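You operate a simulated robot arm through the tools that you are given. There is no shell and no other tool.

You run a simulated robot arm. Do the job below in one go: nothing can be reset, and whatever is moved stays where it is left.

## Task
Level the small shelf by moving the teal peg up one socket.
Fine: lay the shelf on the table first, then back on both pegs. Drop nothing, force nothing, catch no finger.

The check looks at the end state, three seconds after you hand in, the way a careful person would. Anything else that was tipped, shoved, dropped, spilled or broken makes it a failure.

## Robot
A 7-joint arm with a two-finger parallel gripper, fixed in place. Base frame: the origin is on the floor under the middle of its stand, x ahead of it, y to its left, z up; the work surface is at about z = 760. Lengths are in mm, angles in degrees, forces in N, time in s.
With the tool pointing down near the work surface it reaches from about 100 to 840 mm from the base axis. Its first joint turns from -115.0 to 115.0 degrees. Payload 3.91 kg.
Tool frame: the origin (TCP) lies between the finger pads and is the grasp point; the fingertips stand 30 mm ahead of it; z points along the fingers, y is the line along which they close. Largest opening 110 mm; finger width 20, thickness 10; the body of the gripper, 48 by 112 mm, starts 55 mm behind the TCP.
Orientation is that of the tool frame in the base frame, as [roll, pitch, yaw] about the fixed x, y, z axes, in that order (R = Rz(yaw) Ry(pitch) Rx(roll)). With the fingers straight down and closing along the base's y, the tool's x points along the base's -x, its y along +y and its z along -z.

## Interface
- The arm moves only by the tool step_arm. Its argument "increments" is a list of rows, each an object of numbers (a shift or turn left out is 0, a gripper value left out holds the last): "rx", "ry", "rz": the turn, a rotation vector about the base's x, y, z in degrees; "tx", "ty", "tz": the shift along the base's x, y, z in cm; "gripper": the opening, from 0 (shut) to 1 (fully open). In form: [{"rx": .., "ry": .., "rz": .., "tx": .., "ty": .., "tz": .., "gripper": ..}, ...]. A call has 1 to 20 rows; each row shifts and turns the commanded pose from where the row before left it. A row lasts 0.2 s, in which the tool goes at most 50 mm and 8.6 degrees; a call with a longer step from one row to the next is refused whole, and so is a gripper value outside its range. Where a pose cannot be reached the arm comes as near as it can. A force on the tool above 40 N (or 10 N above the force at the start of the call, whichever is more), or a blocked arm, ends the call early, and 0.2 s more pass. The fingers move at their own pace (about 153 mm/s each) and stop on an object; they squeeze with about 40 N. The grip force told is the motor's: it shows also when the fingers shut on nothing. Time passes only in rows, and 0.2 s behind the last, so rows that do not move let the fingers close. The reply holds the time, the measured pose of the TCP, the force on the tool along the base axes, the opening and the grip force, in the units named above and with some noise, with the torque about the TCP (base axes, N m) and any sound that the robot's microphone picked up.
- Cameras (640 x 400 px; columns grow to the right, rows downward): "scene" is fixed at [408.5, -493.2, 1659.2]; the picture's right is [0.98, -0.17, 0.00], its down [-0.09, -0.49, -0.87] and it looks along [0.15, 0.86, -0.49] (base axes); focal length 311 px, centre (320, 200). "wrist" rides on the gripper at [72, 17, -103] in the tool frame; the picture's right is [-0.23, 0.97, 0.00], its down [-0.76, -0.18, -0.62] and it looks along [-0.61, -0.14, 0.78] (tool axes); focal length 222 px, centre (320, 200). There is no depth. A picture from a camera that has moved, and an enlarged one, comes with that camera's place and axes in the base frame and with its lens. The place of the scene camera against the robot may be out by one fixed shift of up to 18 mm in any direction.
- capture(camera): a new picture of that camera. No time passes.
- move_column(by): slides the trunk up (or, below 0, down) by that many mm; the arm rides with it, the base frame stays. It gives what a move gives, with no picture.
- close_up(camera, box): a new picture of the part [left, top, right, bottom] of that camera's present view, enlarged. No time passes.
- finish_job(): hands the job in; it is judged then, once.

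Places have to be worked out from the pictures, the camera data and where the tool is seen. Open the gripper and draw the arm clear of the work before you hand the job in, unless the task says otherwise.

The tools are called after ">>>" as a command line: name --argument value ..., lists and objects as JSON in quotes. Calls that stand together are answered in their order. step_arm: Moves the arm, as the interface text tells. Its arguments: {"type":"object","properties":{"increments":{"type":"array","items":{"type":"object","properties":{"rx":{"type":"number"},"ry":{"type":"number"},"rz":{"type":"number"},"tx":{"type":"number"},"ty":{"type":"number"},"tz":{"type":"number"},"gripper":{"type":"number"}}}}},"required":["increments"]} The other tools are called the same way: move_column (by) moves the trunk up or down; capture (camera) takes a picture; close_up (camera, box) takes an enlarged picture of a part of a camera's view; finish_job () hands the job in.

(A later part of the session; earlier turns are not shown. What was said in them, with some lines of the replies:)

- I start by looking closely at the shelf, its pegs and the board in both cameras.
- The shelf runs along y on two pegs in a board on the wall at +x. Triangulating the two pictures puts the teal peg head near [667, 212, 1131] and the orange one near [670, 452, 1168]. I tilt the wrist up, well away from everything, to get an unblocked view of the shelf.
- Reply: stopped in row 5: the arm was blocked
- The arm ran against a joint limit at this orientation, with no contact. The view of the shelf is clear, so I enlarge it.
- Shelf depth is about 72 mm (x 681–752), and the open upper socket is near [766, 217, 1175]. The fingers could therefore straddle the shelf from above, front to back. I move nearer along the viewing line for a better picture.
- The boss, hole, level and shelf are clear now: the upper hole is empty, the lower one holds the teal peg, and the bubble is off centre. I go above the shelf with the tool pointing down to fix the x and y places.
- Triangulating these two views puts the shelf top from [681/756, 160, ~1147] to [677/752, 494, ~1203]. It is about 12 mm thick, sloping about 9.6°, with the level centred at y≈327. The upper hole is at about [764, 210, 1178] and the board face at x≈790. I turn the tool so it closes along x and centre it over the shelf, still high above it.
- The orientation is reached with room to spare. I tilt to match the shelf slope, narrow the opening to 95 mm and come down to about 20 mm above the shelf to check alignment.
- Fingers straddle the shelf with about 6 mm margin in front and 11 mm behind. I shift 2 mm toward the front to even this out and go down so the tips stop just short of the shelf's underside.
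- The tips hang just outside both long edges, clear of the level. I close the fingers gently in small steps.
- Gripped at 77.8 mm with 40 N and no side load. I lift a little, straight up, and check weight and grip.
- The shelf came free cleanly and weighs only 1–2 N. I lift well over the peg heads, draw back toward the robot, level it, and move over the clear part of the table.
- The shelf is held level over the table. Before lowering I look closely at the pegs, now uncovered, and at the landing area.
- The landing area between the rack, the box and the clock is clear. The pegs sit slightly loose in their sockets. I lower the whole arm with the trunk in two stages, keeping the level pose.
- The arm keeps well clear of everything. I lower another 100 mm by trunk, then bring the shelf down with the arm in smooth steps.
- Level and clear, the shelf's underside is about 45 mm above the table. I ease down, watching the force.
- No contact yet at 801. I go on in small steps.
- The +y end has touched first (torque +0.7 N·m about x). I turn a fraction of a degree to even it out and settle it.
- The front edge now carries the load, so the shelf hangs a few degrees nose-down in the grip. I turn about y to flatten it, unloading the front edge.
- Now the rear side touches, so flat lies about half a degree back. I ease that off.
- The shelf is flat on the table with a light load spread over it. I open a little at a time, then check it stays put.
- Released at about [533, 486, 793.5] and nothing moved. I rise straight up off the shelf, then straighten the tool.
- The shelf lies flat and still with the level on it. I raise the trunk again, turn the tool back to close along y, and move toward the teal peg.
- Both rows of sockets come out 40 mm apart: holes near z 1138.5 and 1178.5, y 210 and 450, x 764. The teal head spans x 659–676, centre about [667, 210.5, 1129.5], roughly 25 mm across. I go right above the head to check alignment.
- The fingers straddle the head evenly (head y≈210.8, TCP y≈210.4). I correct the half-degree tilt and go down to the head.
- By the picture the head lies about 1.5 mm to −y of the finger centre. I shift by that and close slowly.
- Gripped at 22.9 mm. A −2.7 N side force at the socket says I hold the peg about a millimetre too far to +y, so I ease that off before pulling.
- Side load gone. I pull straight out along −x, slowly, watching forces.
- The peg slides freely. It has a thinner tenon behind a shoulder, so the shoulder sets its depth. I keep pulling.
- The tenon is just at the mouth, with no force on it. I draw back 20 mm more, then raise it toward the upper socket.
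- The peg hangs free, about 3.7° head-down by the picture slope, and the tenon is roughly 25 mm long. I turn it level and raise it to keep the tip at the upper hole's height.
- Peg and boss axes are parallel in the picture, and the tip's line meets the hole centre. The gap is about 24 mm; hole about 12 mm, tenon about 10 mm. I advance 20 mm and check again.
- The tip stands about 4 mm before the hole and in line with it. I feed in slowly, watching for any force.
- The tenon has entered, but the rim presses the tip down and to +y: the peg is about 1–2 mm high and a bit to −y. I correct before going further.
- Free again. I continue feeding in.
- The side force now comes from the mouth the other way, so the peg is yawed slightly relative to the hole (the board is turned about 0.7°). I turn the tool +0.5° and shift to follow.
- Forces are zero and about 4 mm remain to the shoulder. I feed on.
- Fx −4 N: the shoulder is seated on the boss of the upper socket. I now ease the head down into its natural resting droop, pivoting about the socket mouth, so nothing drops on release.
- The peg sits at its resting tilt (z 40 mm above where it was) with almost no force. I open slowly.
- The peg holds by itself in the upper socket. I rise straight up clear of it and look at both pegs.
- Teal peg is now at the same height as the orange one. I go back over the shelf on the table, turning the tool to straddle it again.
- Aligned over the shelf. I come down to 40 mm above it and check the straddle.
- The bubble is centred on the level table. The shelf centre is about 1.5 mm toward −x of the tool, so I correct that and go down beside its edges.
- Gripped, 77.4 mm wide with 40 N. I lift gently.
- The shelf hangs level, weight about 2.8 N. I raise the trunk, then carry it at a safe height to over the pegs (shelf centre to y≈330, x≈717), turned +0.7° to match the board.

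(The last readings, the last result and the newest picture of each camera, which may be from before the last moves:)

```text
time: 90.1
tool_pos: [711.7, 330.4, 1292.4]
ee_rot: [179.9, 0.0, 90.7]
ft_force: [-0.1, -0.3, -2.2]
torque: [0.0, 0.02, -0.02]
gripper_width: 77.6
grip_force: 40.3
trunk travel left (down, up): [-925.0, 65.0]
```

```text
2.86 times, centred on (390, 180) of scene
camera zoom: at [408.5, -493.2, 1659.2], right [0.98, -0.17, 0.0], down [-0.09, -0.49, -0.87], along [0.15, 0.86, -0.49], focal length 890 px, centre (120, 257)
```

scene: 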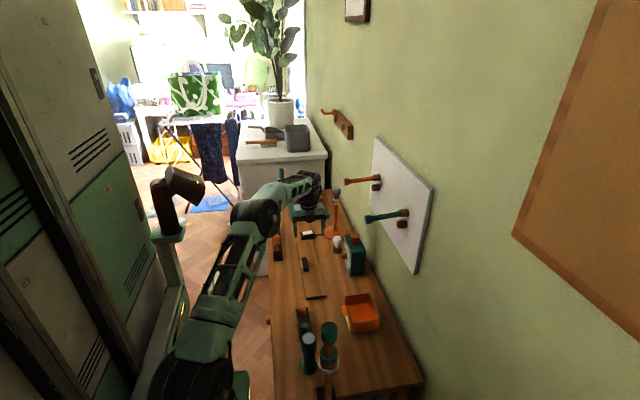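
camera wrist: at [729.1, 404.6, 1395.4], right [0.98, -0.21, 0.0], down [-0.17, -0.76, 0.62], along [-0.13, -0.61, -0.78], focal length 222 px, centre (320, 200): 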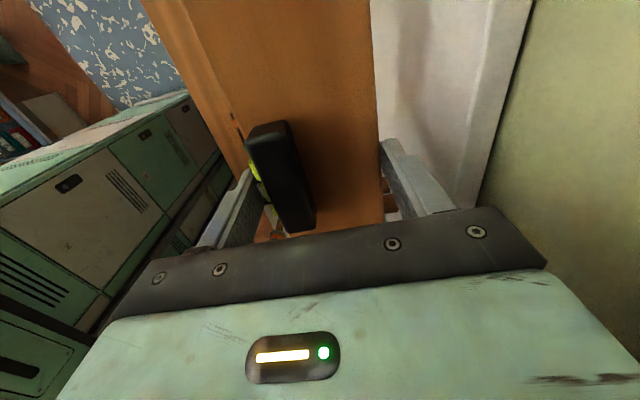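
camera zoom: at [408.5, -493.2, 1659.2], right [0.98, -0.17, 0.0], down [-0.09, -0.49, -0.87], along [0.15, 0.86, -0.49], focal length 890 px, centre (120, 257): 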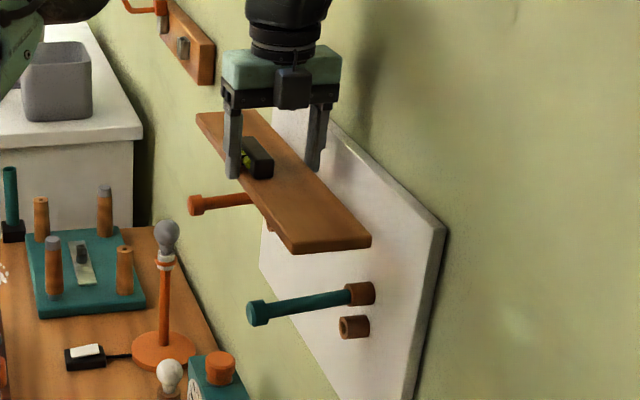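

Over the pegs, shelf level with room all round. I match the pegs' resting tilt (about 3.5° front-down), centre in x, and come down to about 15 mm above them.

>>> step_arm --increments '[{"tx": 0.2, "ry": -1.2, "tz": -1.0}, {"tx": 0.15, "ry": -1.2, "tz": -1.5}, {"ry": -1.1, "tz": -1.5}, {"tz": -1.2}, {"tz": -0.8}, {}]'

>>> close_up --camera "scene" --box '[340, 130, 420, 230]'

>>> capture --camera "wrist"

```text
time: 91.5
tool_pos: [714.6, 330.6, 1233.7]
ee_rot: [176.4, 0.1, 90.7]
ft_force: [0.6, 0.3, -2.3]
torque: [-0.04, -0.01, -0.01]
gripper_width: 77.1
grip_force: 39.8
trunk travel left (down, up): [-925.0, 65.0]
```

```text
4.00 times, centred on (380, 180) of scene
camera zoom: at [408.5, -493.2, 1659.2], right [0.98, -0.17, 0.0], down [-0.09, -0.49, -0.87], along [0.15, 0.86, -0.49], focal length 1246 px, centre (80, 280)
```

zoom: 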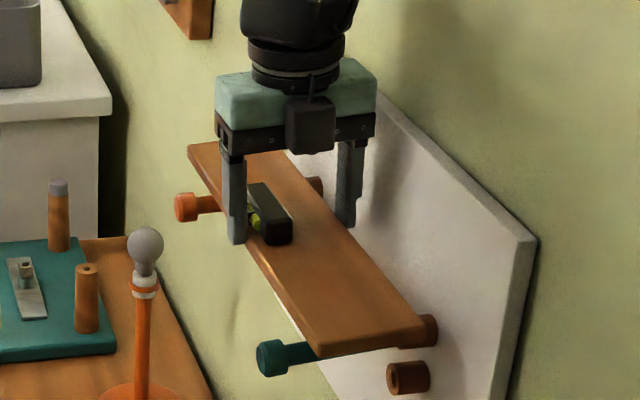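

```text
taken
camera wrist: at [724.9, 403.9, 1335.7], right [0.97, -0.21, 0.06], down [-0.21, -0.76, 0.61], along [-0.08, -0.61, -0.79], focal length 222 px, centre (320, 200)
```

wrist: 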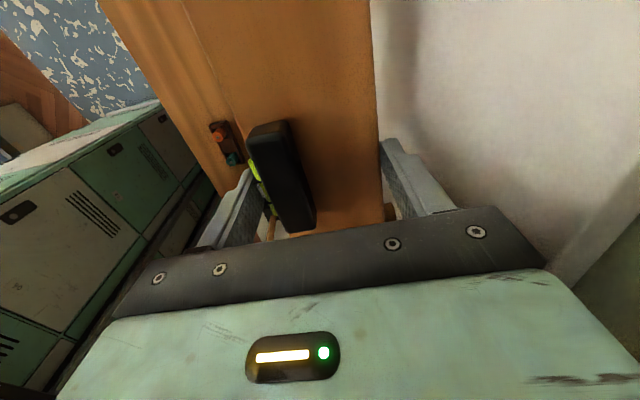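

The front edge would pass the teal head by only about 1 mm, so I shift 2.5 mm toward the board and then lower to a few millimetres above the pegs.

>>> step_arm --increments '[{"tx": 0.25}, {"tz": -0.5}, {"tz": -0.5}, {"tz": -0.3}, {}]'

>>> close_up --camera "scene" --box '[340, 140, 420, 220]'

>>> close_up --camera "scene" --box '[365, 190, 405, 220]'

```text
time: 92.7
tool_pos: [716.0, 331.5, 1221.0]
ee_rot: [176.4, 0.1, 90.7]
ft_force: [0.0, 0.3, -2.4]
torque: [-0.04, 0.0, -0.01]
gripper_width: 77.5
grip_force: 39.9
trunk travel left (down, up): [-925.0, 65.0]
```

```text
5.00 times, centred on (380, 180) of scene
camera zoom: at [408.5, -493.2, 1659.2], right [0.98, -0.17, 0.0], down [-0.09, -0.49, -0.87], along [0.15, 0.86, -0.49], focal length 1557 px, centre (20, 300)
```

zoom: 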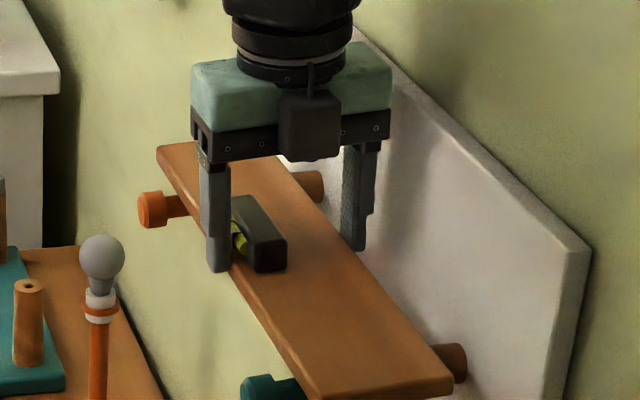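

```text
13.33 times, centred on (385, 205) of scene
camera zoom: at [408.5, -493.2, 1659.2], right [0.98, -0.17, 0.0], down [-0.09, -0.49, -0.87], along [0.15, 0.86, -0.49], focal length 4152 px, centre (-547, 133)
```

zoom: 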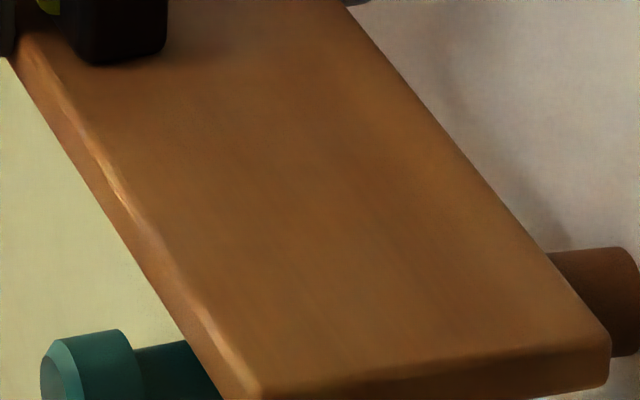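

Clear on both ends, a few millimetres to go. I lower in small steps, watching the force.

>>> step_arm --increments '[{"tz": -0.15}, {"tz": -0.15}, {}]'

```text
time: 93.5
tool_pos: [717.0, 330.5, 1217.8]
ee_rot: [176.4, 0.1, 90.8]
ft_force: [0.8, 1.0, 4.3]
torque: [-0.06, -0.29, 0.0]
gripper_width: 77.1
grip_force: 40.2
trunk travel left (down, up): [-925.0, 65.0]
```

Both pegs take the load evenly (no torque about x), touching at the rear edge first. I tip the front down a little more to lay it along the pegs.

>>> step_arm --increments '[{"ry": -0.6}, {}]'

```text
time: 94.1
tool_pos: [716.3, 330.3, 1216.6]
ee_rot: [175.8, 0.0, 90.8]
ft_force: [0.3, -0.1, 2.6]
torque: [0.12, -0.22, 0.04]
gripper_width: 77.5
grip_force: 39.8
trunk travel left (down, up): [-925.0, 65.0]
```

>>> step_arm --increments '[{"ry": -0.6, "tz": -0.04}, {}]'

>>> close_up --camera "scene" --box '[340, 150, 420, 230]'

```text
time: 94.7
tool_pos: [716.5, 330.0, 1218.2]
ee_rot: [175.2, 0.0, 90.7]
ft_force: [-1.2, 1.2, 2.0]
torque: [0.13, -0.1, 0.01]
gripper_width: 77.5
grip_force: 39.8
trunk travel left (down, up): [-925.0, 65.0]
```

```text
5.00 times, centred on (380, 190) of scene
camera zoom: at [408.5, -493.2, 1659.2], right [0.98, -0.17, 0.0], down [-0.09, -0.49, -0.87], along [0.15, 0.86, -0.49], focal length 1557 px, centre (20, 250)
```

zoom: 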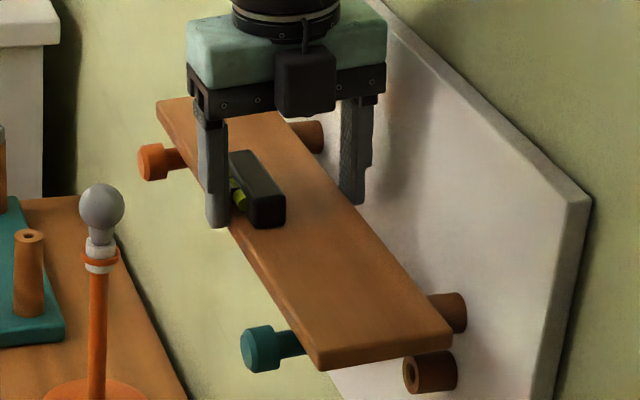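

Load is light and spread now. I open in small steps and watch that the shelf stays put.

>>> step_arm --increments '[{"gripper": 0.71}, {"gripper": 0.72}, {"gripper": 0.735}, {"gripper": 0.76}, {"gripper": 0.8}, {}]'

>>> close_up --camera "scene" --box '[340, 150, 420, 230]'

>>> close_up --camera "wrist" --box '[180, 80, 460, 250]'

```text
time: 96.1
tool_pos: [715.2, 331.0, 1217.3]
ee_rot: [175.3, 0.1, 90.7]
ft_force: [0.4, 0.0, -0.2]
torque: [0.01, 0.01, 0.01]
gripper_width: 87.9
grip_force: 0.1
trunk travel left (down, up): [-925.0, 65.0]
```

```text
5.00 times, centred on (380, 190) of scene
camera zoom: at [408.5, -493.2, 1659.2], right [0.98, -0.17, 0.0], down [-0.09, -0.49, -0.87], along [0.15, 0.86, -0.49], focal length 1557 px, centre (20, 250)
```

zoom: 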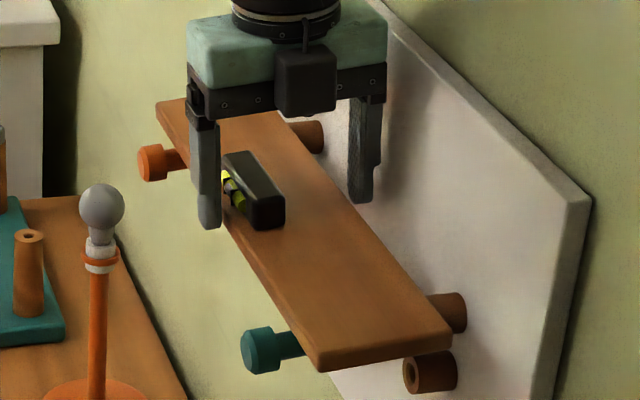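

```text
2.29 times, centred on (320, 165) of wrist
camera zoom: at [724.5, 404.2, 1320.8], right [0.97, -0.21, 0.08], down [-0.22, -0.76, 0.61], along [-0.07, -0.61, -0.79], focal length 508 px, centre (320, 280)
```

zoom: 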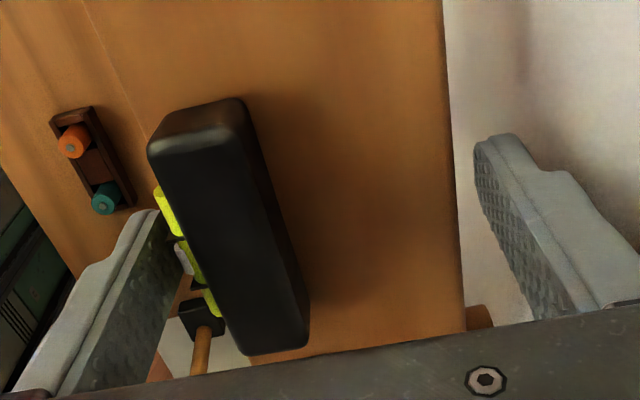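

Released; the shelf rests on both pegs and did not shift. I withdraw along the tool axis, slowly at first.

>>> step_arm --increments '[{"tz": 0.3, "tx": -0.03}, {"tz": 0.6, "tx": -0.05}, {"tz": 1.0, "tx": -0.08}, {"tz": 1.5, "tx": -0.1}, {"tz": 2, "tx": -0.1}, {"tz": 2}, {"tz": 2, "ry": 2.3}, {"tz": 1, "ry": 2.3}, {}]'

>>> close_up --camera "scene" --box '[335, 140, 445, 250]'

>>> close_up --camera "wrist" --box '[220, 50, 380, 200]'

```text
time: 98.1
tool_pos: [714.4, 330.7, 1321.8]
ee_rot: [179.8, 0.0, 90.8]
ft_force: [0.4, -0.1, -0.3]
torque: [-0.02, 0.0, -0.02]
gripper_width: 87.8
grip_force: 0.1
trunk travel left (down, up): [-925.0, 65.0]
```

```text
3.64 times, centred on (390, 195) of scene
camera zoom: at [408.5, -493.2, 1659.2], right [0.98, -0.17, 0.0], down [-0.09, -0.49, -0.87], along [0.15, 0.86, -0.49], focal length 1132 px, centre (66, 218)
```

zoom: 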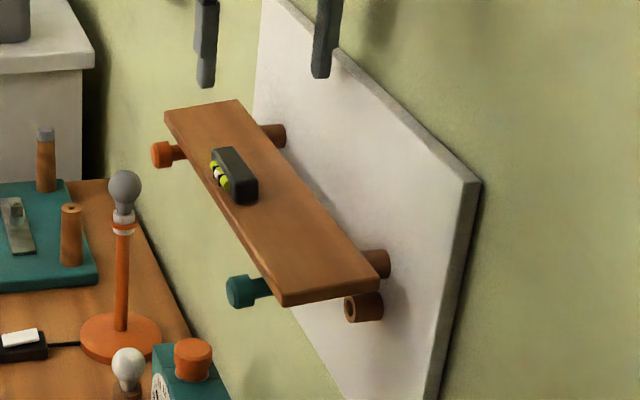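

```text
2.67 times, centred on (300, 125) of wrist
camera zoom: at [730.1, 404.8, 1423.4], right [0.98, -0.21, 0.0], down [-0.17, -0.76, 0.62], along [-0.13, -0.61, -0.78], focal length 592 px, centre (373, 400)
```

zoom: 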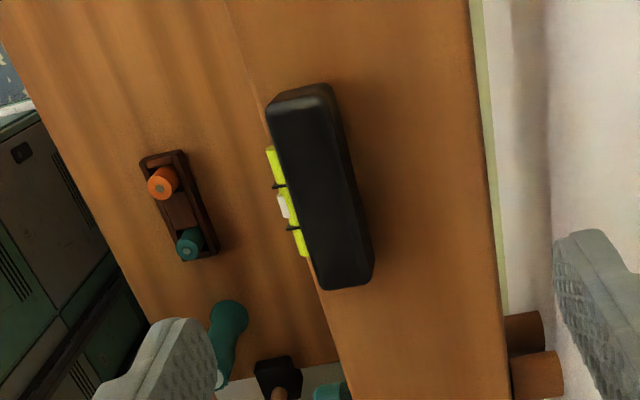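

The bubble sits centred between its marks. I draw the arm back clear and take a front view to confirm both pegs carry the shelf.

>>> step_arm --increments '[{"tx": -1.5, "tz": 0.5}, {"tx": -2.5, "tz": 0.5}, {"tx": -3, "rz": 7.5}, {"tx": -3, "rz": 7.5}, {"tx": -3, "rz": 7.5}, {"tx": -3, "rz": 7.5}, {"tx": -2, "rz": 7.5}, {"tx": -1, "rz": 7.5}, {"rz": 7.5}, {"rz": 7.5}, {"rz": 7.5}, {"rz": 7.5}, {"rz": 7.5}, {"rz": 6.7}, {"ry": -7}, {"ry": -7}, {"ry": -7}, {"ry": -7}, {"ry": -7}, {}]'

>>> capture --camera "wrist"

>>> capture --camera "scene"

```text
time: 102.3
tool_pos: [524.4, 329.1, 1330.8]
ee_rot: [179.7, 35.1, 179.9]
ft_force: [-0.5, 0.5, -0.9]
torque: [-0.01, 0.0, 0.03]
gripper_width: 88.1
grip_force: 0.1
trunk travel left (down, up): [-925.0, 65.0]
```

```text
taken
camera wrist: at [405.8, 347.3, 1373.7], right [0.18, 0.97, 0.13], down [0.27, -0.18, 0.95], along [0.95, -0.14, -0.29], focal length 222 px, centre (320, 200)
```

wrist: 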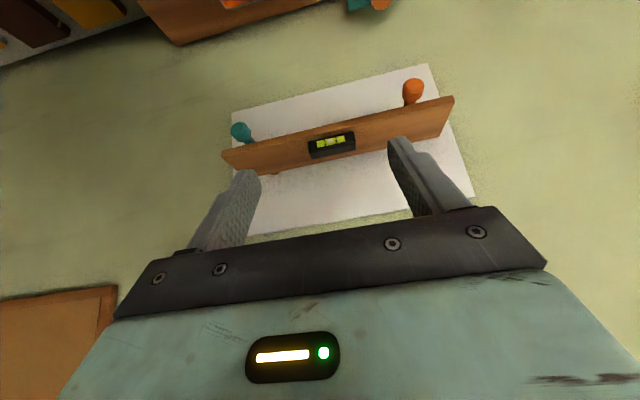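

```text
taken
```

scene: 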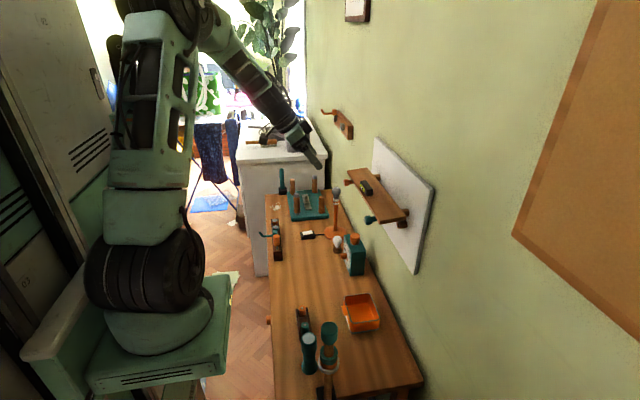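

>>> close_up --camera "wrist" --box '[210, 60, 470, 200]'

>>> close_up --camera "scene" --box '[340, 150, 420, 240]'

>>> close_up --camera "wrist" --box '[295, 115, 375, 170]'

```text
2.46 times, centred on (340, 130) of wrist
camera zoom: at [405.8, 347.3, 1373.7], right [0.18, 0.97, 0.13], down [0.27, -0.18, 0.95], along [0.95, -0.14, -0.29], focal length 547 px, centre (271, 372)
```

zoom: 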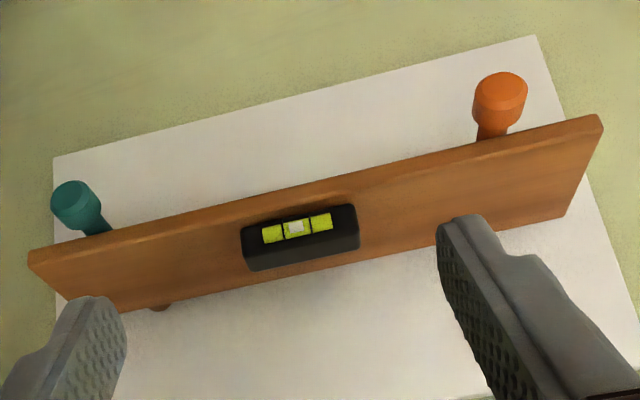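

```text
4.44 times, centred on (380, 195) of scene
camera zoom: at [408.5, -493.2, 1659.2], right [0.98, -0.17, 0.0], down [-0.09, -0.49, -0.87], along [0.15, 0.86, -0.49], focal length 1384 px, centre (53, 222)
```

zoom: 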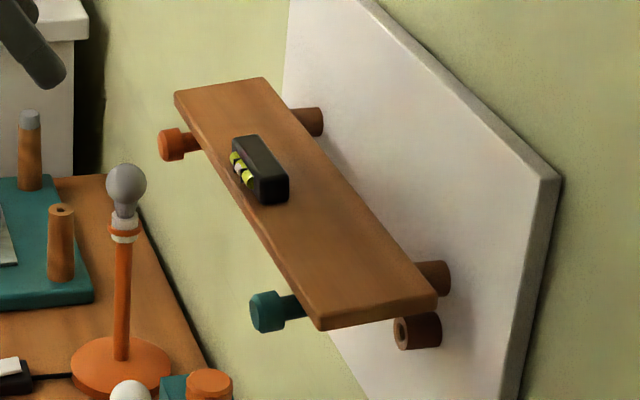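

```text
7.27 times, centred on (335, 142) of wrist
camera zoom: at [405.8, 347.3, 1373.7], right [0.18, 0.97, 0.13], down [0.27, -0.18, 0.95], along [0.95, -0.14, -0.29], focal length 1615 px, centre (211, 618)
```

zoom: 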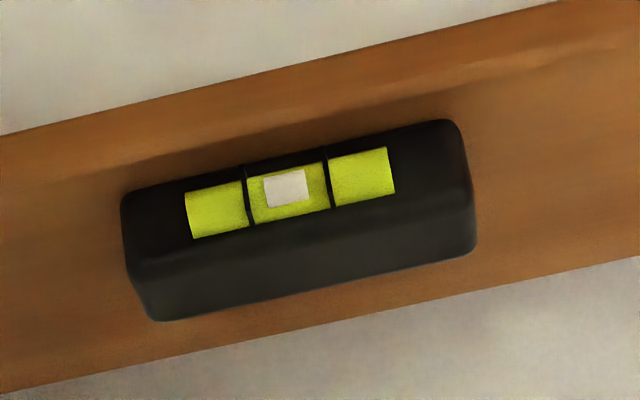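

The bubble is centred, both pegs carry the shelf, and the table objects are untouched. I open the gripper fully and draw the arm back near its start pose.

>>> step_arm --increments '[{"tx": -1, "tz": 1, "ry": 7, "gripper": 1.0}, {"tx": -2, "tz": 1.5, "ry": 7}, {"tx": -2, "tz": 1.5, "ry": 7}, {"tx": -2, "tz": 1.5, "ry": 7}, {"tx": -2, "tz": 1.5, "ry": 7}, {"tx": -2, "tz": 1.5}, {"tx": -1, "tz": 1}, {}]'

>>> capture --camera "scene"

>>> close_up --camera "scene" --box '[250, 150, 440, 390]'

```text
time: 104.1
tool_pos: [403.4, 328.6, 1427.1]
ee_rot: [179.7, 0.1, 179.9]
ft_force: [0.2, 0.3, 0.4]
torque: [-0.01, 0.02, -0.03]
gripper_width: 109.9
grip_force: 0.1
trunk travel left (down, up): [-925.0, 65.0]
```

```text
taken
```

scene: 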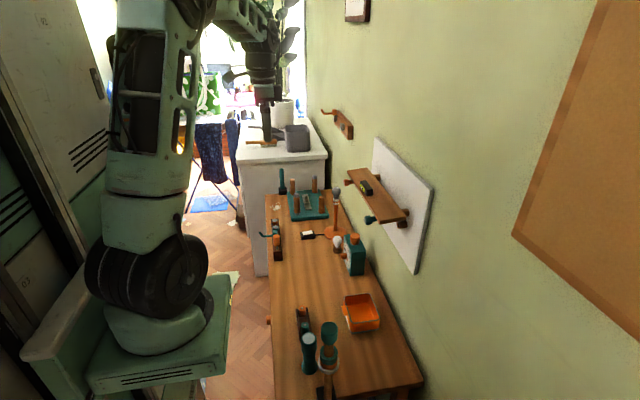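

```text
1.67 times, centred on (345, 270) of scene
camera zoom: at [408.5, -493.2, 1659.2], right [0.98, -0.17, 0.0], down [-0.09, -0.49, -0.87], along [0.15, 0.86, -0.49], focal length 519 px, centre (278, 83)
```

zoom: 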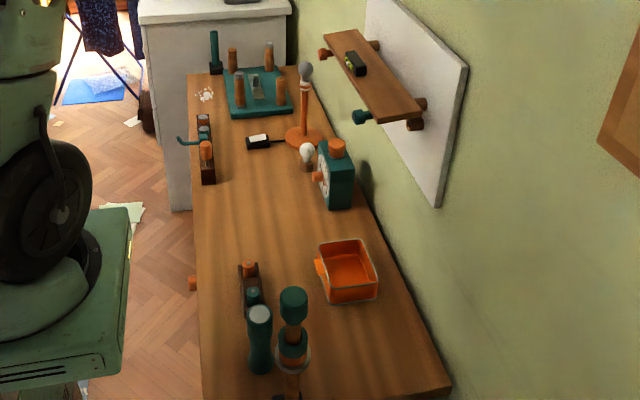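

The shelf is level on both pegs, the teal peg is in the upper socket, the table is as it was, and the arm is clear with the gripper open. I hand the job in.

>>> finish_job

```text
The job is handed in.
```

The shelf is level. The teal peg is now one socket higher, seated to its shoulder, and the shelf rests on both pegs with the bubble centred between its marks.

I laid the shelf on a clear part of the table while I moved the peg. Nothing was dropped or caught, and the only contact was light (at most about 11 N, as the shelf touched the table). The last pictures show everything else on the table where it was.

Both pegs sit a little loose in their sockets and tilt head-down by about 4°, so the shelf leans slightly toward the front. It had this lean before I started.

The gripper is open, the arm is drawn back clear, and the job is handed in.
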